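You operate a simulated robot arm through the tools that you are given. There is no shell and no other tool.

You run a simulated robot arm. Do the job below in one go: nothing can be reset, and whatever is moved stays where it is left.

## Task
Drain the grey bath and pump clean water up to the white line.
Fine: open the lid, raise the basket before you drain, watch it run dry, pump with the blue knob; end with the yellow lever shut, basket down, lid shut.

It is judged by the outcome, as a careful person would: the job done as asked, and still so three seconds after it is handed in. It fails if anything else is knocked over, pushed out of place, dropped, spilled or broken. A push-on lid holds only when it is set on centred and level and pressed home; a screw cap is set on level and turned clockwise until tight.

## Robot
A 7-joint arm with a two-finger parallel gripper, fixed in place. Base frame: the origin is at the foot of the arm, x ahead of it, y to its left, z up; the work surface is at about z = 0.87. Lengths are in m, angles in degrees, forces in N, time in s.
Its first joint turns from -166.0 to 166.0 degrees. Payload 4.4 kg.
The TCP is the grasp point between the finger pads, 0.023 m short of the fingertips. In the tool frame z runs along the fingers and y along their closing line. Largest opening 0.094 m; finger width 0.038, thickness 0.01; the body of the gripper, 0.054 by 0.096 m, starts 0.039 m behind the TCP.
Orientation is that of the tool frame in the base frame, as a unit quaternion [x, y, z, w]. With the fingers straight down and closing along the base's y, the tool's x points along the base's -x, its y along +y and its z along -z.

## Interface
- The arm moves only by the tool apply_moves. Its argument "steps" is one flat list of numbers, 7 for each row, row after row: the opening, from 0 (shut) to 1 (fully open), then the shift along the tool's x, y, z in m, then the turn, a rotation vector about the tool's x, y, z in degrees. In form: [claw, x, y, z, rx, ry, rz, claw, x, y, z, rx, ry, rz, ...]. A call has 1 to 20 rows; each row shifts and turns the commanded pose from where the row before left it, along the tool's axes as they then stand. Each row takes 0.2 s and may step no farther than 0.05 m and 8.6 degrees from the row before; otherwise, or with a gripper value out of range, the whole call is refused. A pose out of reach is approached as far as the arm can. The call stops where the force on the tool passes 90 N (or 10 N more than at its start, if that is more) or the arm is blocked; 0.2 s more then pass. The fingers move at their own pace (about 0.072 m/s each) and stop on an object; they squeeze with about 40 N. The grip force told is the motor's: it shows also when the fingers shut on nothing. Time passes only in rows, and 0.2 s behind the last, so rows that do not move let the fingers close. It gives the time, the measured TCP pose, the force on the tool (base axes), the opening and the grip force at its end, in the units of the frame above (readings bear some noise), with the torque about the TCP (base axes, N m) and any sound that the robot's microphone picked up.
- Cameras (640 x 400 px; columns grow to the right, rows downward): "scene" is fixed at [0.0512, 0.6475, 1.8321]; the picture's right is [-0.66, -0.75, 0.00], its down [-0.48, 0.42, -0.77] and it looks along [0.58, -0.51, -0.64] (base axes); focal length 344 px, centre (320, 200). "wrist" rides on the gripper at [0.086, 0.016, -0.074] in the tool frame; the picture's right is [-0.18, 0.98, 0.00], its down [-0.58, -0.11, -0.81] and it looks along [-0.79, -0.15, 0.59] (tool axes); focal length 243 px, centre (320, 200). There is no depth. A picture from a camera that has moved, and an enlarged one, comes with that camera's place and axes in the base frame and with its lens.
- snapshot(camera): a new picture of that camera. The clock stands still meanwhile.
- zoom(camera, box): a new picture of the part [left, top, right, bottom] of that camera's present view, enlarged. The clock stands still meanwhile.
- sign_off(): hands the job in; it is judged then, once.

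Nothing tells you positions but the pictures and the camera data. Unless the task says otherwise, let go and move clear before handing in.

The tools are called after "Emit:" as name(argument=value, ...) on one line, values as JSON. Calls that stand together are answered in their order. apply_moves: Moves the arm, as the interface text tells. Its arguments: {"type":"object","properties":{"steps":{"type":"array","items":{"type":"number"}}},"required":["steps"]} The other tools are called the same way: snapshot (camera) takes a picture; zoom (camera, box) takes an enlarged picture of a part of a camera's view; sign_off () hands the job in.

At the start:

```text
clock: 0.0
ee_pos: [0.6146, 0.0145, 1.4503]
ee_rot: [0.0, 1.0, 0.0, 0.0]
force: [-0.6, 0.1, -0.4]
torque: [-0.01, 0.03, -0.01]
opening: 0.0939
gripper_force: 0.1
```

scene: 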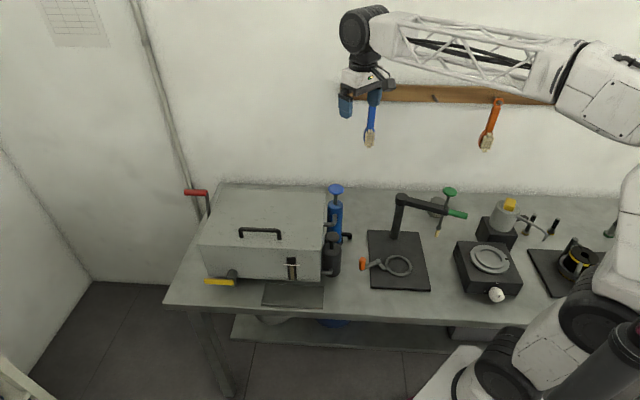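
wrist: 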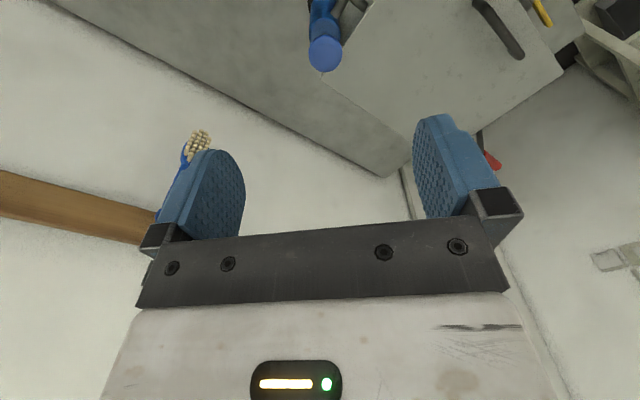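

I see a grey bath on the left of the bench with a lid and black handle, a yellow lever at front, a red lever at the back-left, and a blue pump knob beside it. I'll look closer before moving.

Emit:
zoom(camera="scene", box=[160, 170, 370, 310])

Emit:
zoom(camera="scene", box=[270, 170, 370, 320])

Emit:
zoom(camera="scene", box=[350, 170, 640, 320])

Emit:
zoom(camera="scene", box=[190, 250, 350, 350])

```text
2.86 times, centred on (265, 240) of scene
camera zoom: at [0.0512, 0.6475, 1.8321], right [-0.66, -0.75, 0.0], down [-0.48, 0.42, -0.77], along [0.58, -0.51, -0.64], focal length 983 px, centre (477, 86)
```

zoom: 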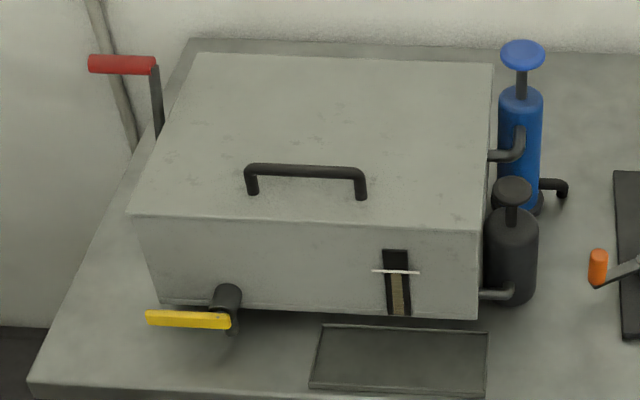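

```text
2.67 times, centred on (320, 245) of scene
camera zoom: at [0.0512, 0.6475, 1.8321], right [-0.66, -0.75, 0.0], down [-0.48, 0.42, -0.77], along [0.58, -0.51, -0.64], focal length 917 px, centre (320, 80)
```

zoom: 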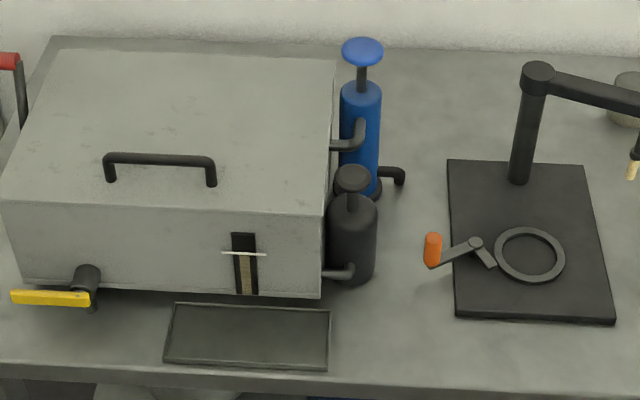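

```text
2.21 times, centred on (495, 245) of scene
camera zoom: at [0.0512, 0.6475, 1.8321], right [-0.66, -0.75, 0.0], down [-0.48, 0.42, -0.77], along [0.58, -0.51, -0.64], focal length 759 px, centre (-66, 101)
```

zoom: 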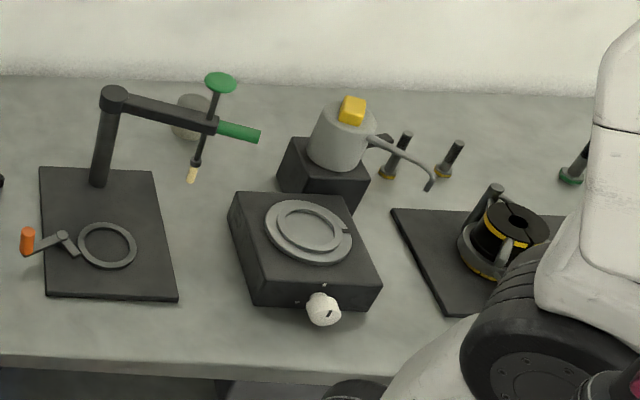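

```text
4.00 times, centred on (270, 300) of scene
camera zoom: at [0.0512, 0.6475, 1.8321], right [-0.66, -0.75, 0.0], down [-0.48, 0.42, -0.77], along [0.58, -0.51, -0.64], focal length 1376 px, centre (520, -200)
```

zoom: 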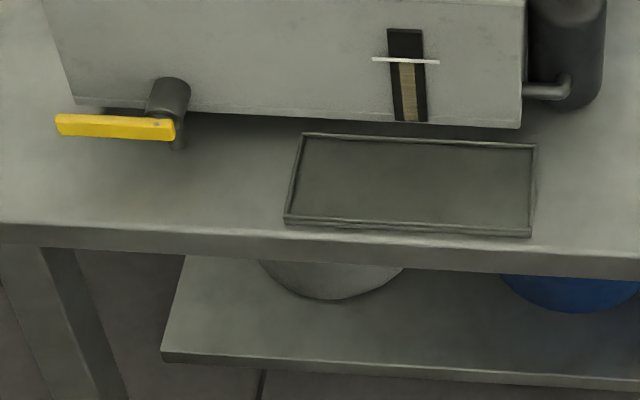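

The bath sits turned about 45° to the base, centred near (0.83, 0.20), with its lid top at about z=1.03. The handle is near its front edge at about (0.76, 0.28), the blue pump knob at about (0.70, 0.01, 1.13), and the red lever is on the far left side. I'll move above the handle with the tool turned 45° and look from the wrist.

Emit:
apply_moves(steps=[1, -0.0207, 0.0378, 0.007, 0, 0, 0, 1, -0.0207, 0.0378, 0.007, 0, 0, 0, 1, -0.0207, 0.0378, 0.007, 0, 0, 0, 1, -0.0207, 0.0378, 0.007, 0, 0, 0, 1, -0.0207, 0.0378, 0.007, 0, 0, 0, 1, -0.0207, 0.0378, 0.007, 0, 0, 0, 1, -0.0207, 0.0378, 0.007, 0, 0, 0, 1, 0, 0, 0, 0, 0, -7.5, 1, 0, 0, 0, 0, 0, -7.5, 1, 0, 0, 0, 0, 0, -7.5, 1, 0, 0, 0, 0, 0, -7.5, 1, 0, 0, 0, 0, 0, -7.5, 1, 0, 0, 0, 0, 0, -7.5, 1, 0, 0, 0, 0, 0, 0])

Emit:
snapshot(camera="wrist")

Emit:
snapshot(camera="scene")

```text
clock: 3.0
ee_pos: [0.7601, 0.2791, 1.4005]
ee_rot: [-0.384, 0.923, 0.001, -0.001]
force: [-0.1, -0.1, 0.3]
torque: [0.0, 0.0, -0.01]
opening: 0.0941
gripper_force: 0.1
```

```text
taken
camera wrist: at [0.6883, 0.2297, 1.4751], right [-0.57, 0.82, 0.0], down [0.49, 0.33, 0.81], along [0.66, 0.46, -0.59], focal length 243 px, centre (320, 200)
```

wrist: 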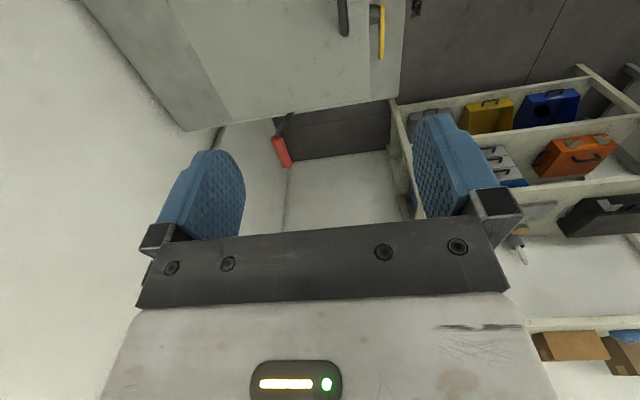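

```text
taken
```

scene: 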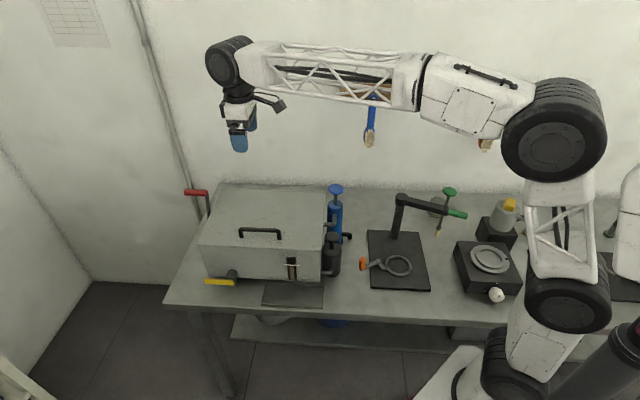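

The tool is placed as planned, and the scene is undisturbed. I'll back off toward the pump side and look along the lid to see the hinge, handle and levers.

Emit:
apply_moves(steps=[1, 0.048, 0, 0, 0, 0, 0, 1, 0.048, 0, 0, 0, 0, 0, 1, 0.048, 0, 0, 0, 0, 0, 1, 0.048, 0, 0, 0, 0, 0, 1, 0.048, 0, 0, 0, 0, 0, 1, 0, 0, 0, 0, 0, 0])

Emit:
snapshot(camera="wrist")

Emit:
zoom(camera="wrist", box=[130, 0, 470, 160])

```text
clock: 4.4
ee_pos: [0.5905, 0.1089, 1.4013]
ee_rot: [-0.383, 0.924, 0.0, 0.0]
force: [0.0, 0.9, -0.1]
torque: [-0.02, 0.0, 0.0]
opening: 0.0941
gripper_force: 0.0
```

```text
taken
camera wrist: at [0.5184, 0.06, 1.475], right [-0.56, 0.83, 0.0], down [0.49, 0.33, 0.81], along [0.67, 0.46, -0.59], focal length 243 px, centre (320, 200)
```

wrist: 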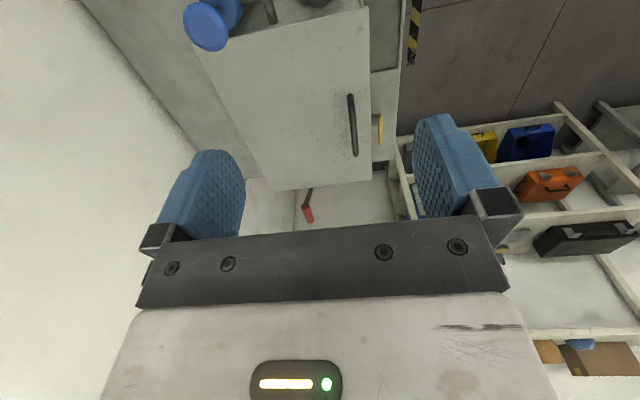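

```text
1.88 times, centred on (300, 80) of wrist
camera zoom: at [0.5184, 0.06, 1.475], right [-0.56, 0.83, 0.0], down [0.49, 0.33, 0.81], along [0.67, 0.46, -0.59], focal length 457 px, centre (358, 426)
```

zoom: 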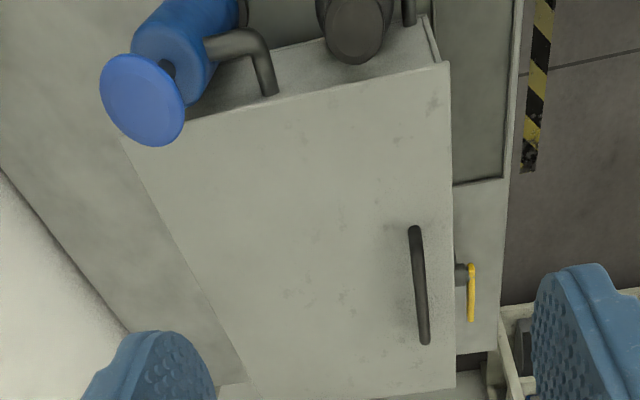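

Triangulating both views, the lid top is at z≈1.065 (the box stands on feet). The handle centre is near (0.733, 0.289), the blue knob near (0.698, 0.008, 1.125) and the red grip near (1.017, 0.359, 1.10). Next I'll look at the front face: yellow valve, gauge and lid edge.

Emit:
apply_moves(steps=[1, -0.025, 0.0323, 0.0167, 0, 0, 0, 1, -0.025, 0.0323, 0.0167, 0, 0, 0, 1, -0.025, 0.0323, 0.0167, 0, 0, 0, 1, -0.025, 0.0323, 0.0167, 0, 0, 0, 1, -0.025, 0.0323, 0.0167, 0, 0, 0, 1, -0.025, 0.0323, 0.0167, 0, 0, 0, 1, -0.025, 0.0323, 0.0167, 0, 0, 0, 1, -0.025, 0.0323, 0.0167, 0, 0, 0, 1, -0.025, 0.0323, 0.0167, 0, 0, 0, 1, 0, 0, 0, 0, 0, 8.2, 1, 0, 0, 0, 0, 0, 8.2, 1, 0, 0, 0, 0, 0, 8.2, 1, 0, 0, 0, 0, 0, 8.2, 1, 0, 0, 0, 0, 0, 8.2, 1, 0, 0, 0, 0, 0, 8.2, 1, 0, 0, 0, 0, 0, 8.2, 1, 0, 0, 0, 0, 0, 8.2, 1, 0, 0, 0, 0, 0, 8.2, 1, 0, 0, 0, 0, 0, 8.2, 1, 0, 0, 0, 0, 0, 8.2])

Emit:
snapshot(camera="wrist")

Emit:
zoom(camera="wrist", box=[150, 0, 490, 180])

```text
clock: 8.6
ee_pos: [0.5443, 0.4748, 1.2529]
ee_rot: [0.385, 0.923, 0.0, 0.0]
force: [0.6, 0.9, -0.6]
torque: [0.0, 0.03, 0.0]
opening: 0.094
gripper_force: 0.1
```

```text
taken
camera wrist: at [0.4948, 0.5473, 1.3253], right [0.83, 0.56, 0.0], down [0.33, -0.49, 0.81], along [0.45, -0.67, -0.59], focal length 243 px, centre (320, 200)
```

wrist: 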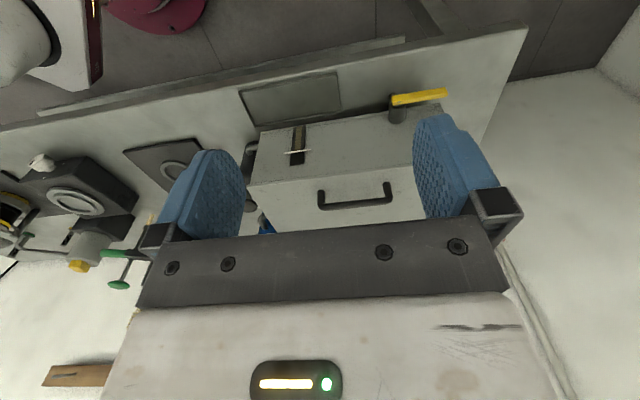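

```text
1.88 times, centred on (320, 90) of wrist
camera zoom: at [0.4948, 0.5473, 1.3253], right [0.83, 0.56, 0.0], down [0.33, -0.49, 0.81], along [0.45, -0.67, -0.59], focal length 457 px, centre (320, 407)
```

zoom: 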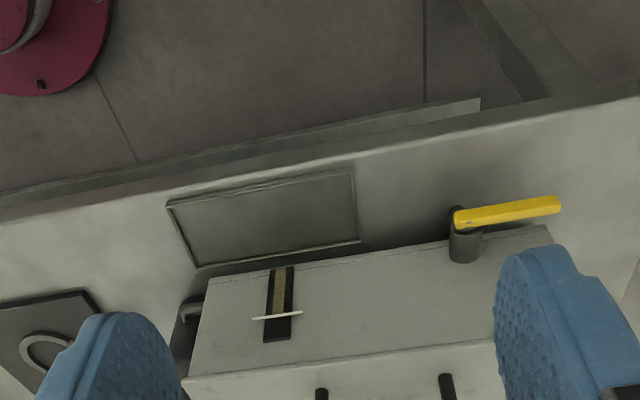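

The front face shows the gauge with its white line. The yellow lever pivots on the end of a short pipe near the lower left and lies horizontal, which I take to be shut. Now I'll turn the tool to straddle the lid handle and hover above it.

Emit:
apply_moves(steps=[1, 0, 0, 0, 0, 0, -8.2, 1, 0, 0, 0, 0, 0, -8.2, 1, 0, 0, 0, 0, 0, -8.2, 1, 0, 0, 0, 0, 0, -8.2, 1, 0, 0, 0, 0, 0, -8.2, 1, 0, 0, 0, 0, 0, -8.2, 1, 0, 0, 0, 0, 0, -8.2, 1, 0, 0, 0, 0, 0, -8.2, 1, 0, 0, 0, 0, 0, -8.2, 1, 0, 0, 0, 0, 0, -8.2, 1, 0, 0, 0, 0, 0, -8.2, 1, 0, -0.0443, 0.0165, 0, 0, 0, 1, 0, -0.0443, 0.0165, 0, 0, 0, 1, 0, -0.0443, 0.0165, 0, 0, 0, 1, 0, -0.0443, 0.0165, 0, 0, 0, 1, 0, -0.0443, 0.0165, 0, 0, 0, 1, 0, -0.0443, 0.0165, 0, 0, 0, 1, 0, 0, 0, 0, 0, 0])

Emit:
snapshot(camera="wrist")

Emit:
zoom(camera="scene", box=[180, 150, 360, 300])

```text
clock: 12.4
ee_pos: [0.7342, 0.2852, 1.1502]
ee_rot: [-0.383, 0.924, 0.001, 0.0]
force: [0.3, 0.1, 0.4]
torque: [0.02, 0.0, 0.01]
opening: 0.094
gripper_force: 0.0
```

```text
taken
camera wrist: at [0.662, 0.2363, 1.2233], right [-0.56, 0.83, 0.0], down [0.49, 0.33, 0.81], along [0.67, 0.46, -0.59], focal length 243 px, centre (320, 200)
```

wrist: 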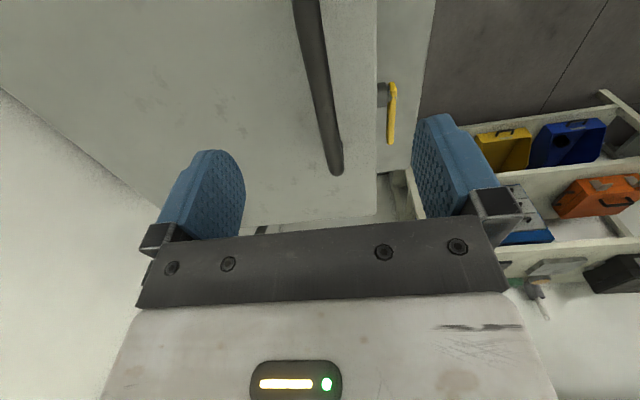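

```text
2.67 times, centred on (270, 225) of scene
camera zoom: at [0.0512, 0.6475, 1.8321], right [-0.66, -0.75, 0.0], down [-0.48, 0.42, -0.77], along [0.58, -0.51, -0.64], focal length 917 px, centre (453, 133)
```

zoom: 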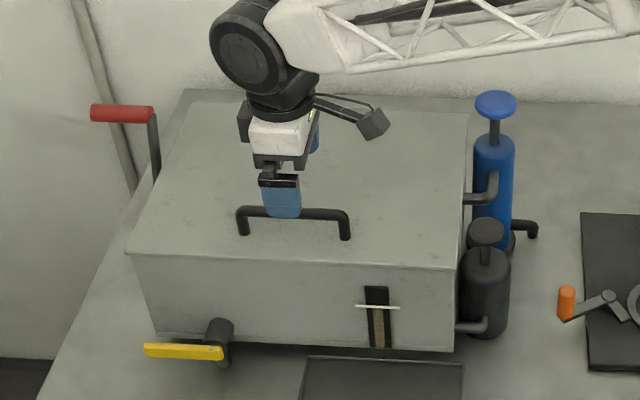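

The handle sits between the open fingers, about 3 mm off centre. I'll shift and come down slowly, feeling for the lid.

Emit:
apply_moves(steps=[1, 0, 0.003, 0.02, 0, 0, 0, 1, 0, 0, 0.02, 0, 0, 0, 1, 0, 0, 0.01, 0, 0, 0, 1, 0, 0, 0.004, 0, 0, 0, 1, 0, 0, 0, 0, 0, 0])

Emit:
snapshot(camera="wrist")

Emit:
zoom(camera="scene", box=[220, 190, 320, 270])

```text
clock: 13.6
ee_pos: [0.7301, 0.2879, 1.0983]
ee_rot: [-0.382, 0.924, 0.0, 0.0]
force: [-0.1, -0.4, -0.9]
torque: [0.01, 0.02, 0.02]
opening: 0.0939
gripper_force: 0.0
```

```text
taken
camera wrist: at [0.6582, 0.2386, 1.172], right [-0.56, 0.83, 0.0], down [0.49, 0.33, 0.81], along [0.67, 0.46, -0.59], focal length 243 px, centre (320, 200)
```

wrist: 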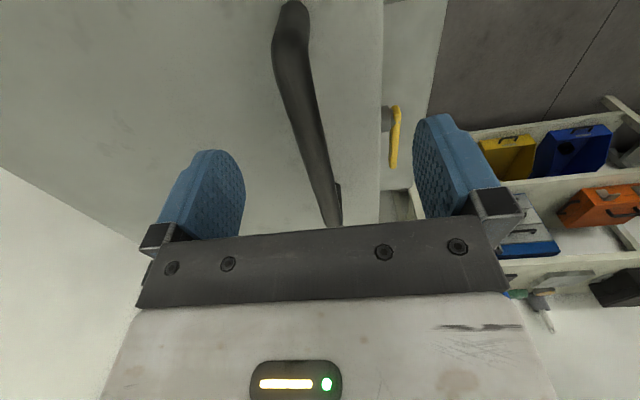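

```text
5.00 times, centred on (270, 230) of scene
camera zoom: at [0.0512, 0.6475, 1.8321], right [-0.66, -0.75, 0.0], down [-0.48, 0.42, -0.77], along [0.58, -0.51, -0.64], focal length 1720 px, centre (570, 50)
```

zoom: 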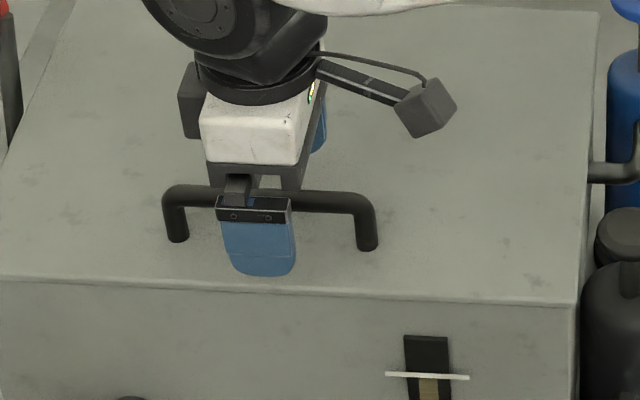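

The front finger hangs slightly past the lid's front edge, so I'll half-close before going lower. Then I'll grip the bar with it near the fingertips.

Emit:
apply_moves(steps=[0.45, 0, 0, 0, 0, 0, 0, 0.45, 0, 0, 0, 0, 0, 0, 0.45, 0, 0, 0.004, 0, 0, 0, 0.45, 0, 0, 0, 0, 0, 0, 0, 0, 0, 0, 0, 0, 0, 0, 0, 0, 0, 0, 0, 0, 0, 0, 0, 0, 0, 0, 0, 0, 0, 0, 0, 0, 0])

Emit:
snapshot(camera="wrist")

Emit:
zoom(camera="scene", box=[220, 190, 320, 270])

```text
refused: steps must hold 7 numbers for each row
```

```text
taken
camera wrist: at [0.6582, 0.2386, 1.172], right [-0.56, 0.83, 0.0], down [0.49, 0.33, 0.81], along [0.67, 0.46, -0.59], focal length 243 px, centre (320, 200)
```

wrist: 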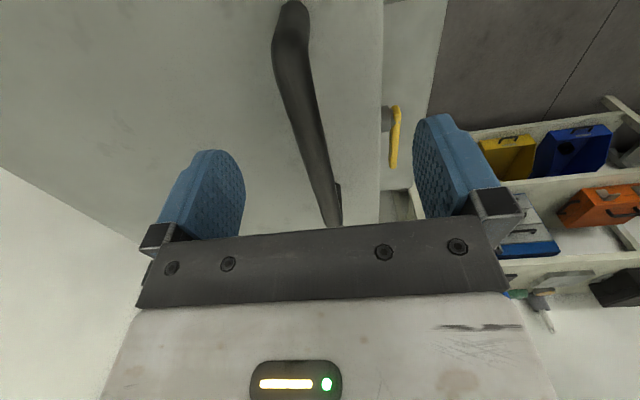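

```text
5.00 times, centred on (270, 230) of scene
camera zoom: at [0.0512, 0.6475, 1.8321], right [-0.66, -0.75, 0.0], down [-0.48, 0.42, -0.77], along [0.58, -0.51, -0.64], focal length 1720 px, centre (570, 50)
```

zoom: 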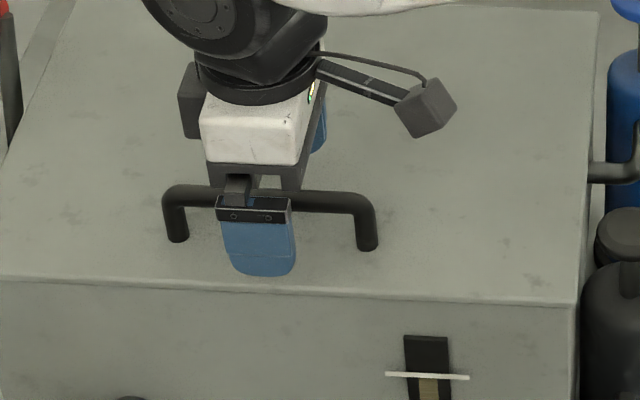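

The call was refused because I miscounted the numbers, and nothing moved. I'll redo it with whole rows.

Emit:
apply_moves(steps=[0.45, 0, 0, 0, 0, 0, 0, 0.45, 0, 0, 0, 0, 0, 0, 0.45, 0, 0, 0.004, 0, 0, 0, 0.45, 0, 0, 0, 0, 0, 0, 0, 0, 0, 0, 0, 0, 0, 0, 0, 0, 0, 0, 0, 0, 0, 0, 0, 0, 0, 0, 0])

Emit:
snapshot(camera="wrist")

Emit:
zoom(camera="scene", box=[220, 190, 320, 270])

```text
clock: 15.2
ee_pos: [0.7314, 0.2859, 1.0945]
ee_rot: [-0.383, 0.924, -0.001, 0.001]
force: [48.9, -35.3, -6.8]
torque: [-0.25, -0.85, 0.18]
opening: 0.0137
gripper_force: 44.7
```

```text
taken
camera wrist: at [0.6594, 0.2373, 1.1676], right [-0.56, 0.83, 0.0], down [0.49, 0.33, 0.81], along [0.67, 0.45, -0.59], focal length 243 px, centre (320, 200)
```

wrist: 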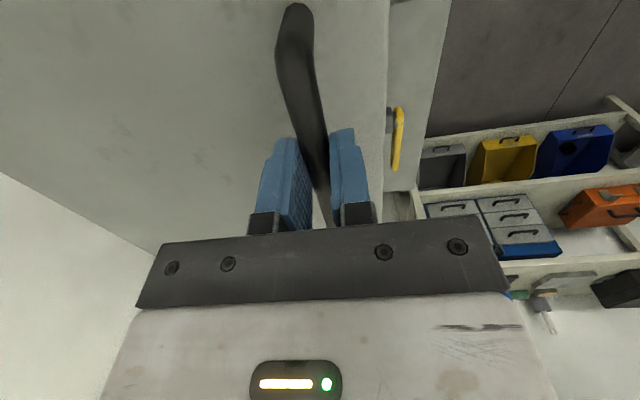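

```text
5.00 times, centred on (270, 230) of scene
camera zoom: at [0.0512, 0.6475, 1.8321], right [-0.66, -0.75, 0.0], down [-0.48, 0.42, -0.77], along [0.58, -0.51, -0.64], focal length 1720 px, centre (570, 50)
```

zoom: 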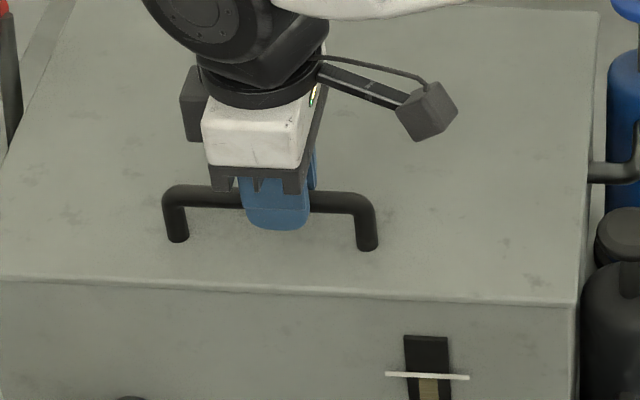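

The bar is gripped at a 13.7 mm opening. It is a few millimetres further back than my centre, giving about 60 N sideways, so I'll shift to relieve that.

Emit:
apply_moves(steps=[0, 0, -0.0015, 0, 0, 0, 0, 0, 0, -0.0015, 0, 0, 0, 0, 0, 0, 0, 0, 0, 0, 0])

```text
clock: 16.0
ee_pos: [0.7325, 0.2879, 1.0938]
ee_rot: [-0.383, 0.924, 0.001, -0.001]
force: [5.4, -20.7, -1.6]
torque: [-0.07, -0.2, -0.09]
opening: 0.0136
gripper_force: 44.6
```

The sideways load is now small. I'll start lifting the lid on an arc about the back hinge and check the forces.

Emit:
apply_moves(steps=[0, 0, -0.0022, -0.0101, 0, 0, 0, 0, 0, -0.0022, -0.0101, 0, 0, 0, 0, 0, 0, 0, 0, 0, 0])

Emit:
zoom(camera="scene", box=[180, 160, 360, 300])

```text
clock: 16.8
ee_pos: [0.7342, 0.2834, 1.1149]
ee_rot: [-0.383, 0.924, 0.0, 0.0]
force: [-22.3, 7.1, 0.4]
torque: [-0.61, 1.19, -0.11]
opening: 0.0137
gripper_force: 45.2
```

```text
2.86 times, centred on (270, 230) of scene
camera zoom: at [0.0512, 0.6475, 1.8321], right [-0.66, -0.75, 0.0], down [-0.48, 0.42, -0.77], along [0.58, -0.51, -0.64], focal length 983 px, centre (463, 114)
```

zoom: 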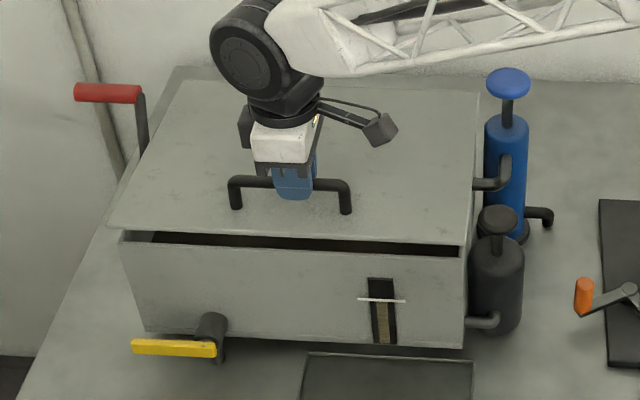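

The lid opens on a rear hinge as expected, with low forces. I'll continue the arc in small groups.

Emit:
apply_moves(steps=[0, 0, -0.0052, -0.0197, 0, 0, 0, 0, 0, -0.0075, -0.0191, 0, 0, 0, 0, 0, -0.0092, -0.0183, 0, 0, 0, 0, 0, 0, 0, 0, 0, 0])

Emit:
zoom(camera="scene", box=[180, 130, 360, 300])

```text
clock: 17.8
ee_pos: [0.7508, 0.2684, 1.1745]
ee_rot: [-0.382, 0.924, 0.0, 0.001]
force: [1.5, 16.2, 3.3]
torque: [0.94, -0.77, -0.06]
opening: 0.0139
gripper_force: 45.2
```

```text
2.35 times, centred on (270, 215) of scene
camera zoom: at [0.0512, 0.6475, 1.8321], right [-0.66, -0.75, 0.0], down [-0.48, 0.42, -0.77], along [0.58, -0.51, -0.64], focal length 809 px, centre (438, 165)
```

zoom: 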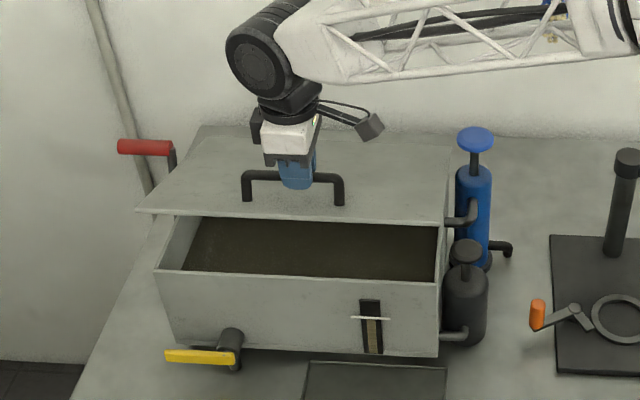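

The lid is at about 20° and dirty brown water is visible. The arc continues.

Emit:
apply_moves(steps=[0, 0, -0.011, -0.0174, 0, 0, 0, 0, 0, -0.0125, -0.0164, 0, 0, 0, 0, 0, -0.0139, -0.0153, 0, 0, 0, 0, 0, -0.0151, -0.014, 0, 0, 0, 0, 0, 0, 0, 0, 0, 0])

Emit:
zoom(camera="scene", box=[180, 130, 360, 300])

```text
clock: 19.0
ee_pos: [0.7868, 0.2288, 1.2366]
ee_rot: [-0.383, 0.924, 0.0, 0.001]
force: [-24.9, 33.0, 38.5]
torque: [0.51, 0.38, 0.0]
opening: 0.0137
gripper_force: 45.4
```

```text
2.35 times, centred on (270, 215) of scene
camera zoom: at [0.0512, 0.6475, 1.8321], right [-0.66, -0.75, 0.0], down [-0.48, 0.42, -0.77], along [0.58, -0.51, -0.64], focal length 809 px, centre (438, 165)
```

zoom: 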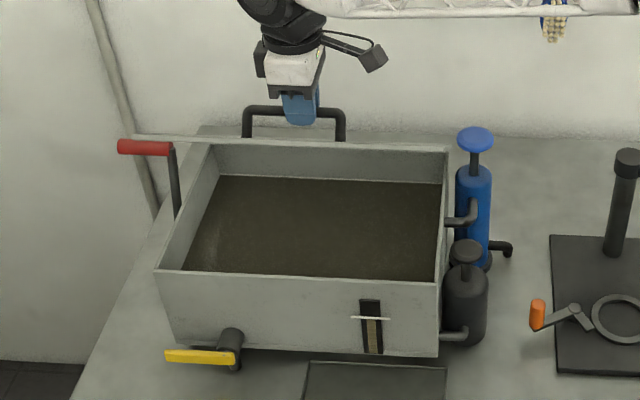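

The lid is at about 40°, with forces of about 55 N pointing radially outward, so my assumed radius is a bit short. I'll ease outward before continuing.

Emit:
apply_moves(steps=[0, 0, 0.0015, -0.0018, 0, 0, 0, 0, 0, 0, 0, 0, 0, 0])

```text
clock: 19.6
ee_pos: [0.786, 0.2302, 1.2365]
ee_rot: [-0.383, 0.924, -0.001, -0.001]
force: [-16.0, 10.8, 20.4]
torque: [0.75, -0.5, 0.09]
opening: 0.0135
gripper_force: 45.1
```

Emit:
apply_moves(steps=[0, 0, -0.0152, -0.0138, 0, 0, 0, 0, 0, -0.017, -0.0118, 0, 0, 0, 0, 0, -0.0179, -0.0101, 0, 0, 0, 0, 0, 0, 0, 0, 0, 0])

Emit:
zoom(camera="scene", box=[180, 80, 380, 300])

```text
clock: 20.6
ee_pos: [0.8221, 0.1961, 1.2712]
ee_rot: [-0.383, 0.924, -0.001, -0.001]
force: [-23.6, -13.8, 7.6]
torque: [-0.71, 0.94, 0.07]
opening: 0.0138
gripper_force: 45.0
```

```text
1.82 times, centred on (280, 190) of scene
camera zoom: at [0.0512, 0.6475, 1.8321], right [-0.66, -0.75, 0.0], down [-0.48, 0.42, -0.77], along [0.58, -0.51, -0.64], focal length 625 px, centre (393, 218)
```

zoom: 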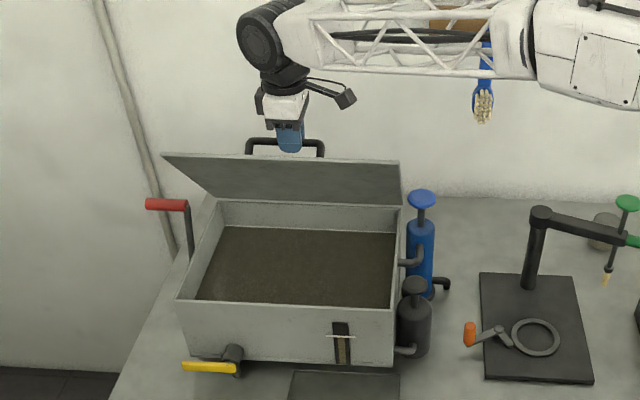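

The lid is at about 55° and forces stay low. Continuing.

Emit:
apply_moves(steps=[0, 0, -0.0186, -0.0084, 0, 0, 0, 0, 0, -0.0194, -0.0068, 0, 0, 0, 0, 0, -0.0199, -0.0051, 0, 0, 0, 0, 0, -0.0203, -0.0034, 0, 0, 0, 0, 0, 0, 0, 0, 0, 0])

Emit:
zoom(camera="scene", box=[180, 80, 380, 300])

Emit:
snapshot(camera="wrist")

```text
clock: 21.8
ee_pos: [0.8771, 0.1415, 1.2968]
ee_rot: [-0.383, 0.924, 0.0, 0.0]
force: [-0.3, 7.1, 15.7]
torque: [-0.12, 0.39, -0.1]
opening: 0.0138
gripper_force: 45.0
```

```text
1.82 times, centred on (280, 190) of scene
camera zoom: at [0.0512, 0.6475, 1.8321], right [-0.66, -0.75, 0.0], down [-0.48, 0.42, -0.77], along [0.58, -0.51, -0.64], focal length 625 px, centre (393, 218)
```

zoom: 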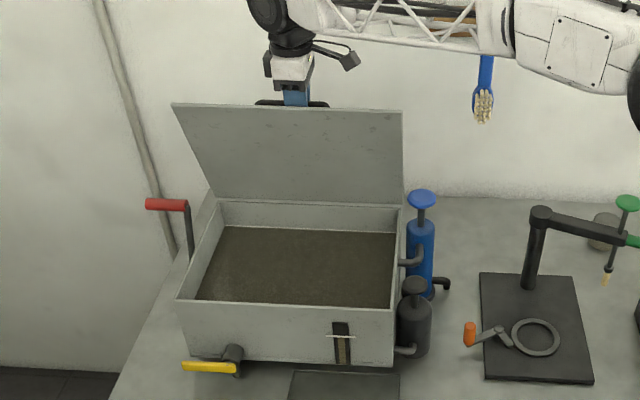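

```text
taken
camera wrist: at [0.8053, 0.0917, 1.3707], right [-0.57, 0.82, 0.0], down [0.49, 0.33, 0.81], along [0.67, 0.46, -0.59], focal length 243 px, centre (320, 200)
```

wrist: 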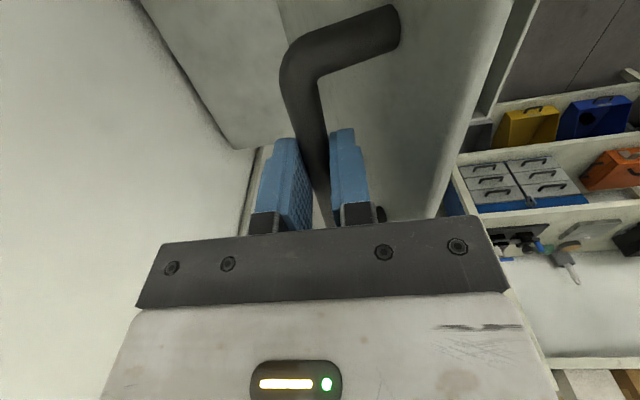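

The lid is at about 75°. I'll go on past vertical, tilting the gripper back slightly so the palm stays clear of the lid edge.

Emit:
apply_moves(steps=[0, 0, -0.0205, -0.0015, 0, 0, 0, 0, 0, -0.0206, 0.0003, 0, 0, 0, 0, 0, -0.0014, 0, -8, 0, 0, 0, 0, 0, 0, 0, 0, 0])

Emit:
zoom(camera="scene", box=[180, 50, 380, 300])

Emit:
snapshot(camera="wrist")

```text
clock: 22.8
ee_pos: [0.9086, 0.1116, 1.298]
ee_rot: [-0.381, 0.922, 0.064, -0.026]
force: [-5.9, -5.5, 34.7]
torque: [0.17, -0.02, -0.04]
opening: 0.0137
gripper_force: 45.4
```

```text
1.60 times, centred on (280, 175) of scene
camera zoom: at [0.0512, 0.6475, 1.8321], right [-0.66, -0.75, 0.0], down [-0.48, 0.42, -0.77], along [0.58, -0.51, -0.64], focal length 550 px, centre (384, 240)
```

zoom: 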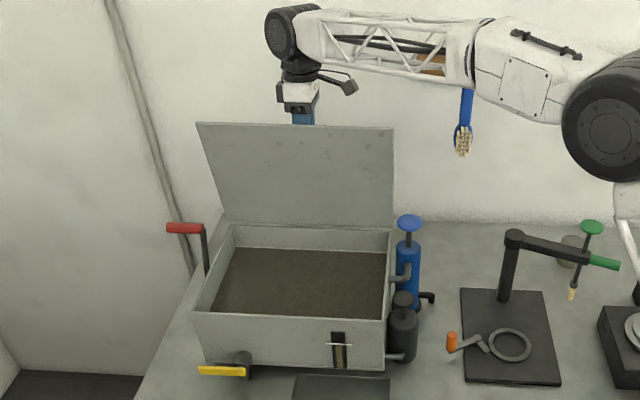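

```text
taken
camera wrist: at [0.8429, 0.0541, 1.3735], right [-0.56, 0.82, 0.14], down [0.57, 0.25, 0.78], along [0.61, 0.52, -0.6], focal length 243 px, centre (320, 200)
```

wrist: 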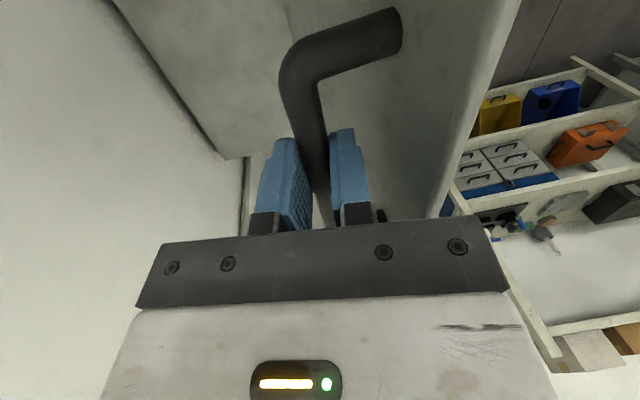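

Emit:
apply_moves(steps=[0, 0, -0.0203, -0.0023, 0, 0, 0, 0, 0, -0.0105, 0.0005, 0, 0, 0, 0, 0, 0, 0, 0, 0, 0])

Emit:
zoom(camera="scene", box=[180, 50, 380, 300])

Emit:
snapshot(camera="wrist")

```text
clock: 23.4
ee_pos: [0.9232, 0.0976, 1.2963]
ee_rot: [-0.382, 0.921, 0.067, -0.03]
force: [-51.1, 18.7, 1.3]
torque: [-0.68, 1.23, -0.45]
opening: 0.0137
gripper_force: 45.3
stopped in row 2: the force on the tool passed its limit at 101 N (the readings are from after the stop); the commanded pose is now the measured one
```

```text
1.60 times, centred on (280, 175) of scene
camera zoom: at [0.0512, 0.6475, 1.8321], right [-0.66, -0.75, 0.0], down [-0.48, 0.42, -0.77], along [0.58, -0.51, -0.64], focal length 550 px, centre (384, 240)
```

zoom: 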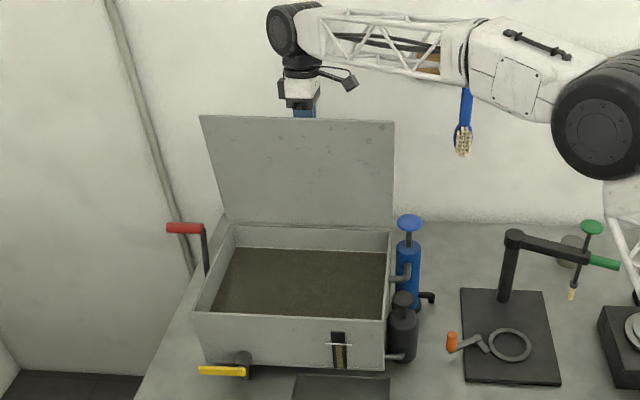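

```text
taken
camera wrist: at [0.859, 0.0399, 1.372], right [-0.56, 0.82, 0.14], down [0.57, 0.26, 0.78], along [0.6, 0.52, -0.61], focal length 243 px, centre (320, 200)
```

wrist: 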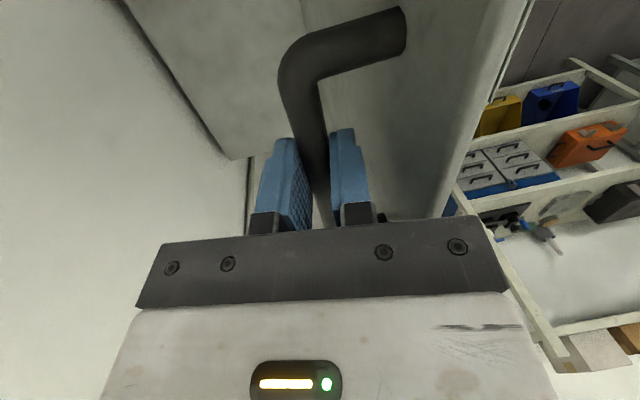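

The force climbed past 100 N near vertical, so the lid seems to have hit its stop at about 90–95°. I'll loosen the fingers only a little, keeping the bar caged, to see whether the lid stays open by itself.

Emit:
apply_moves(steps=[0.3, 0, 0, 0, 0, 0, 0, 0.3, 0, 0, 0, 0, 0, 0, 0.3, 0, 0, 0, 0, 0, 0, 0.3, 0, 0, 0, 0, 0, 0])

Emit:
snapshot(camera="wrist")

Emit:
zoom(camera="scene", box=[180, 50, 380, 300])

```text
clock: 24.4
ee_pos: [0.923, 0.0957, 1.2962]
ee_rot: [-0.383, 0.921, 0.066, -0.029]
force: [0.0, -0.3, -0.2]
torque: [-0.02, 0.03, -0.03]
opening: 0.0282
gripper_force: 0.0
```

```text
taken
camera wrist: at [0.8607, 0.0384, 1.3709], right [-0.56, 0.82, 0.14], down [0.57, 0.26, 0.78], along [0.6, 0.52, -0.61], focal length 243 px, centre (320, 200)
```

wrist: 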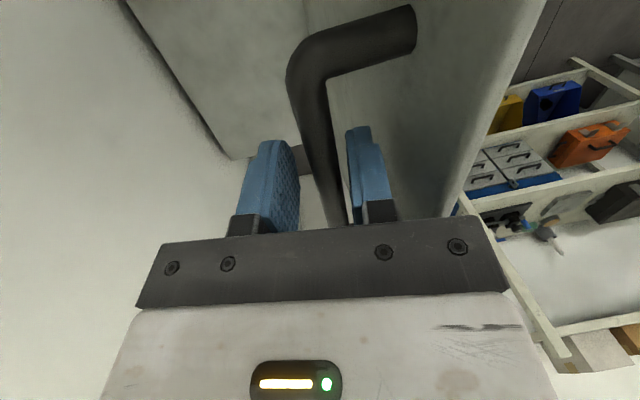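

```text
1.60 times, centred on (280, 175) of scene
camera zoom: at [0.0512, 0.6475, 1.8321], right [-0.66, -0.75, 0.0], down [-0.48, 0.42, -0.77], along [0.58, -0.51, -0.64], focal length 550 px, centre (384, 240)
```

zoom: 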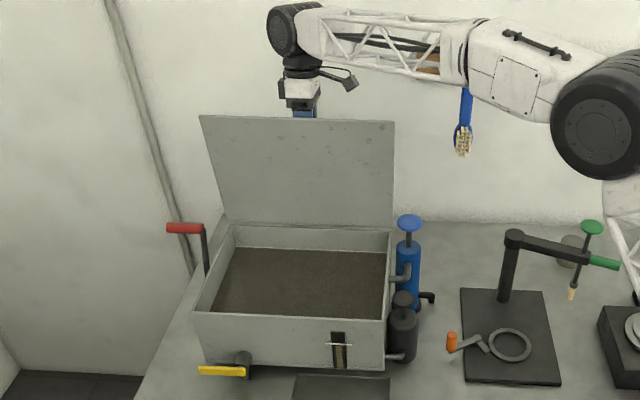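

The force is zero with the fingers loosened, so the lid is holding. I'll wait a second to confirm that it isn't creeping.

Emit:
apply_moves(steps=[0.3, 0, 0, 0, 0, 0, 0, 0.3, 0, 0, 0, 0, 0, 0, 0.3, 0, 0, 0, 0, 0, 0, 0.3, 0, 0, 0, 0, 0, 0, 0.3, 0, 0, 0, 0, 0, 0, 0.3, 0, 0, 0, 0, 0, 0])

Emit:
snapshot(camera="wrist")

```text
clock: 25.8
ee_pos: [0.9245, 0.0962, 1.2951]
ee_rot: [-0.383, 0.921, 0.066, -0.029]
force: [0.3, -0.9, -0.1]
torque: [0.01, 0.03, 0.02]
opening: 0.0283
gripper_force: 0.1
```

```text
taken
camera wrist: at [0.8607, 0.0384, 1.3709], right [-0.56, 0.82, 0.14], down [0.57, 0.26, 0.78], along [0.6, 0.52, -0.61], focal length 243 px, centre (320, 200)
```

wrist: 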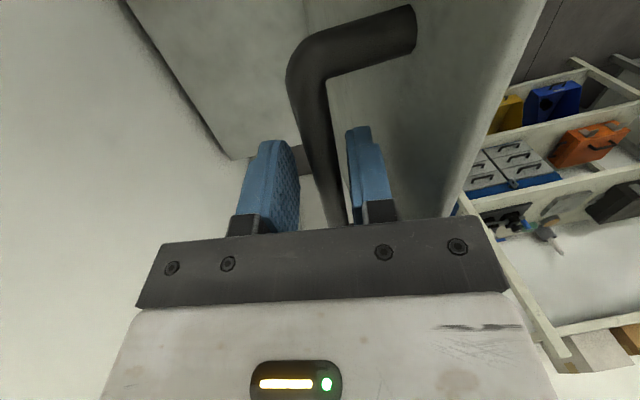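

The lid stays open unaided. I'll withdraw straight along the finger axis, well clear of the handle.

Emit:
apply_moves(steps=[0.3, 0, 0, -0.02, 0, 0, 0, 0.3, 0, 0, -0.03, 0, 0, 0, 0.3, 0, 0, -0.04, 0, 0, 0, 0.3, 0, 0, -0.04, 0, 0, 0, 0.3, 0, 0, -0.04, 0, 0, 0])

Emit:
snapshot(camera="wrist")

Emit:
snapshot(camera="scene")

```text
clock: 27.0
ee_pos: [0.9426, 0.0803, 1.4615]
ee_rot: [-0.383, 0.921, 0.067, -0.029]
force: [0.8, -0.3, 0.5]
torque: [0.03, -0.02, -0.02]
opening: 0.0283
gripper_force: 0.2
```

```text
taken
camera wrist: at [0.8789, 0.0228, 1.5374], right [-0.56, 0.82, 0.14], down [0.57, 0.26, 0.78], along [0.6, 0.52, -0.61], focal length 243 px, centre (320, 200)
```

wrist: 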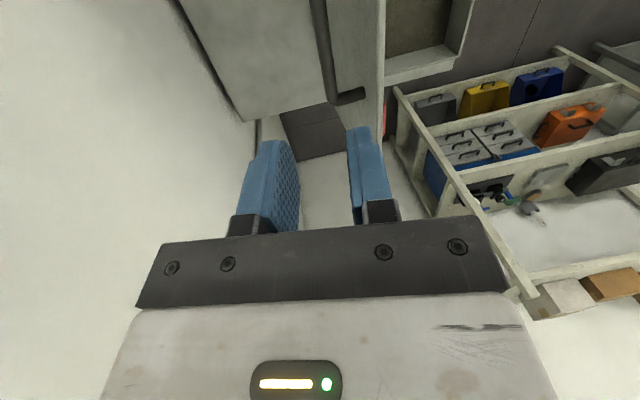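

```text
taken
```

scene: 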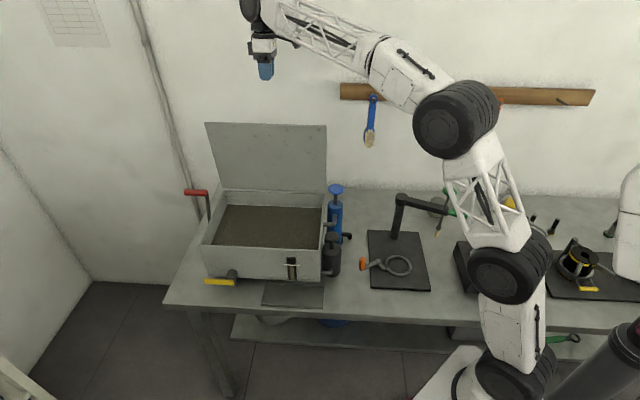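

The lid stands open by itself. Now I'll come forward over the basin to look at the red lever and the inside of the bath.

Emit:
apply_moves(steps=[0.3, 0, 0, 0, 8, 0, 0, 0.3, 0, 0.05, 0, 0, 0, 0, 0.3, 0, 0.05, 0, 0, 0, 0, 0.3, 0, 0.05, 0, 0, 0, 0, 0.3, 0, 0.05, 0, 0, 0, 0, 0.3, 0, 0.05, 0, 0, 0, 0, 0.3, 0.02, 0, 0.045, 0, 0, 0, 0.3, 0.02, 0, 0.045, 0, 0, 0, 0.3, 0.02, 0, 0.045, 0, 0, 0, 0.3, 0.02, 0, 0.045, 0, 0, 0, 0.3, 0, 0, 0, 0, 0, 0])

Emit:
snapshot(camera="wrist")

Emit:
zoom(camera="wrist", box=[180, 60, 440, 230])

```text
clock: 29.4
ee_pos: [0.708, 0.1975, 1.2892]
ee_rot: [-0.384, 0.923, 0.002, -0.002]
force: [-0.4, 0.3, 0.6]
torque: [-0.01, 0.0, -0.01]
opening: 0.0283
gripper_force: 0.0
```

```text
taken
camera wrist: at [0.6371, 0.1478, 1.3611], right [-0.57, 0.82, 0.01], down [0.49, 0.33, 0.8], along [0.66, 0.46, -0.59], focal length 243 px, centre (320, 200)
```

wrist: 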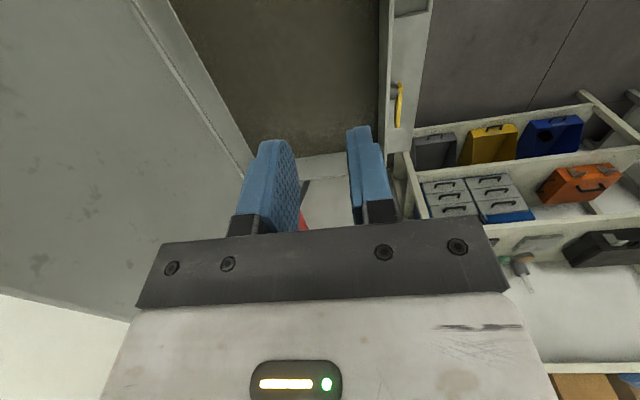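

```text
2.35 times, centred on (310, 145) of wrist
camera zoom: at [0.6371, 0.1478, 1.3611], right [-0.57, 0.82, 0.01], down [0.49, 0.33, 0.8], along [0.66, 0.46, -0.59], focal length 571 px, centre (344, 329)
```

zoom: 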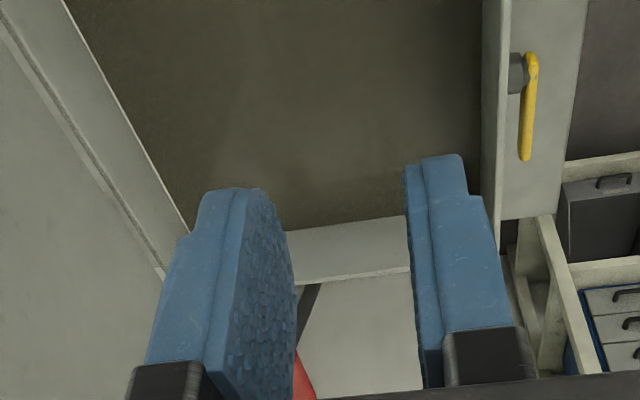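

The basin is full of dirty water. The red lever is hidden behind a finger, so I'll move over the left side for a clear view of it.

Emit:
apply_moves(steps=[0.3, -0.0433, -0.01, -0.012, 0, 0, 0, 0.3, -0.0433, -0.01, -0.012, 0, 0, 0, 0.3, -0.0433, -0.01, -0.012, 0, 0, 0, 0.3, -0.0433, -0.01, -0.012, 0, 0, 0, 0.3, -0.0433, -0.01, -0.012, 0, 0, 0, 0.3, -0.0433, -0.01, -0.012, 0, 0, 0, 1, 0, 0, 0, 0, 0, 0, 1, 0, 0, 0, 0, 0, 0, 1, 0, 0, 0, 0, 0, 0])

Emit:
snapshot(camera="wrist")

Emit:
zoom(camera="wrist", box=[180, 0, 440, 200])

Emit:
zoom(camera="scene", box=[160, 60, 350, 300])

```text
clock: 31.4
ee_pos: [0.934, 0.34, 1.3575]
ee_rot: [-0.384, 0.923, 0.002, -0.002]
force: [0.0, -0.5, -0.5]
torque: [-0.03, -0.04, -0.03]
opening: 0.0938
gripper_force: 0.0
```

```text
taken
camera wrist: at [0.8627, 0.2908, 1.4325], right [-0.57, 0.82, 0.01], down [0.49, 0.33, 0.8], along [0.66, 0.46, -0.59], focal length 243 px, centre (320, 200)
```

wrist: 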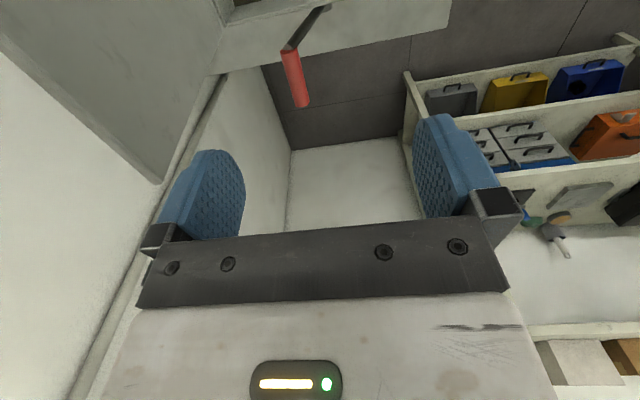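

```text
2.00 times, centred on (310, 100) of wrist
camera zoom: at [0.8627, 0.2908, 1.4325], right [-0.57, 0.82, 0.01], down [0.49, 0.33, 0.8], along [0.66, 0.46, -0.59], focal length 485 px, centre (340, 400)
```

zoom: 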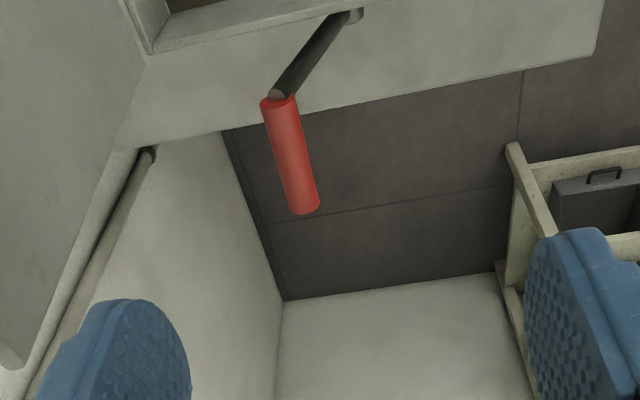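

```text
1.67 times, centred on (255, 180) of scene
camera zoom: at [0.0512, 0.6475, 1.8321], right [-0.66, -0.75, 0.0], down [-0.48, 0.42, -0.77], along [0.58, -0.51, -0.64], focal length 573 px, centre (428, 233)
```

zoom: 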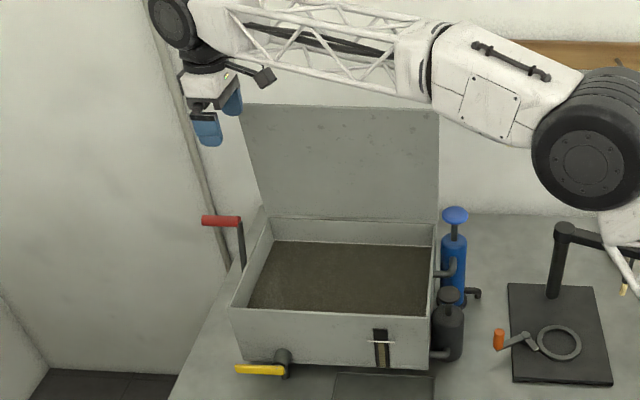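

The red grip is a cylinder about 22 mm thick running along the bath's left side, near L 0.94–1.01, at z≈1.10. Its arm leans back. I'll tilt the tool outward and forward so it can reach, stop about 10 cm short, and check.

Emit:
apply_moves(steps=[0.7, 0, 0, 0, 8, 0, 0, 0.7, 0, 0, 0, 8, 0, 0, 0.7, 0, 0, 0, 8, 0, 0, 0.7, 0, 0, 0, 0, -8, 0, 0.7, 0, 0, 0, 0, -8, 0, 0.7, 0, 0, 0, 0, -8, 0, 0.7, 0.0091, 0.0152, 0.0407, 0, 0, 0, 0.7, 0.0091, 0.0152, 0.0407, 0, 0, 0, 0.7, 0.0091, 0.0152, 0.0407, 0, 0, 0, 0.7, 0.0091, 0.0152, 0.0407, 0, 0, 0, 0.7, 0, 0, 0, 0, 0, 0])

Emit:
snapshot(camera="wrist")

Emit:
snapshot(camera="scene")

```text
clock: 33.8
ee_pos: [0.9613, 0.3568, 1.1806]
ee_rot: [-0.407, 0.868, -0.108, 0.263]
force: [-0.5, 0.9, -0.2]
torque: [-0.01, 0.0, 0.03]
opening: 0.0659
gripper_force: 0.1
```

```text
taken
camera wrist: at [0.8665, 0.2992, 1.2038], right [-0.54, 0.77, -0.33], down [-0.06, 0.35, 0.93], along [0.84, 0.53, -0.14], focal length 243 px, centre (320, 200)
```

wrist: 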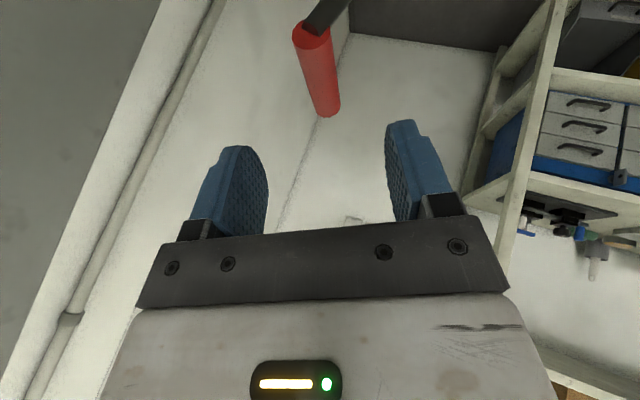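

```text
taken
```

scene: 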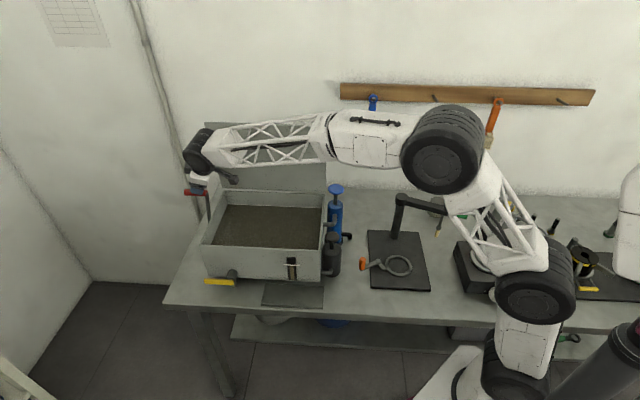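

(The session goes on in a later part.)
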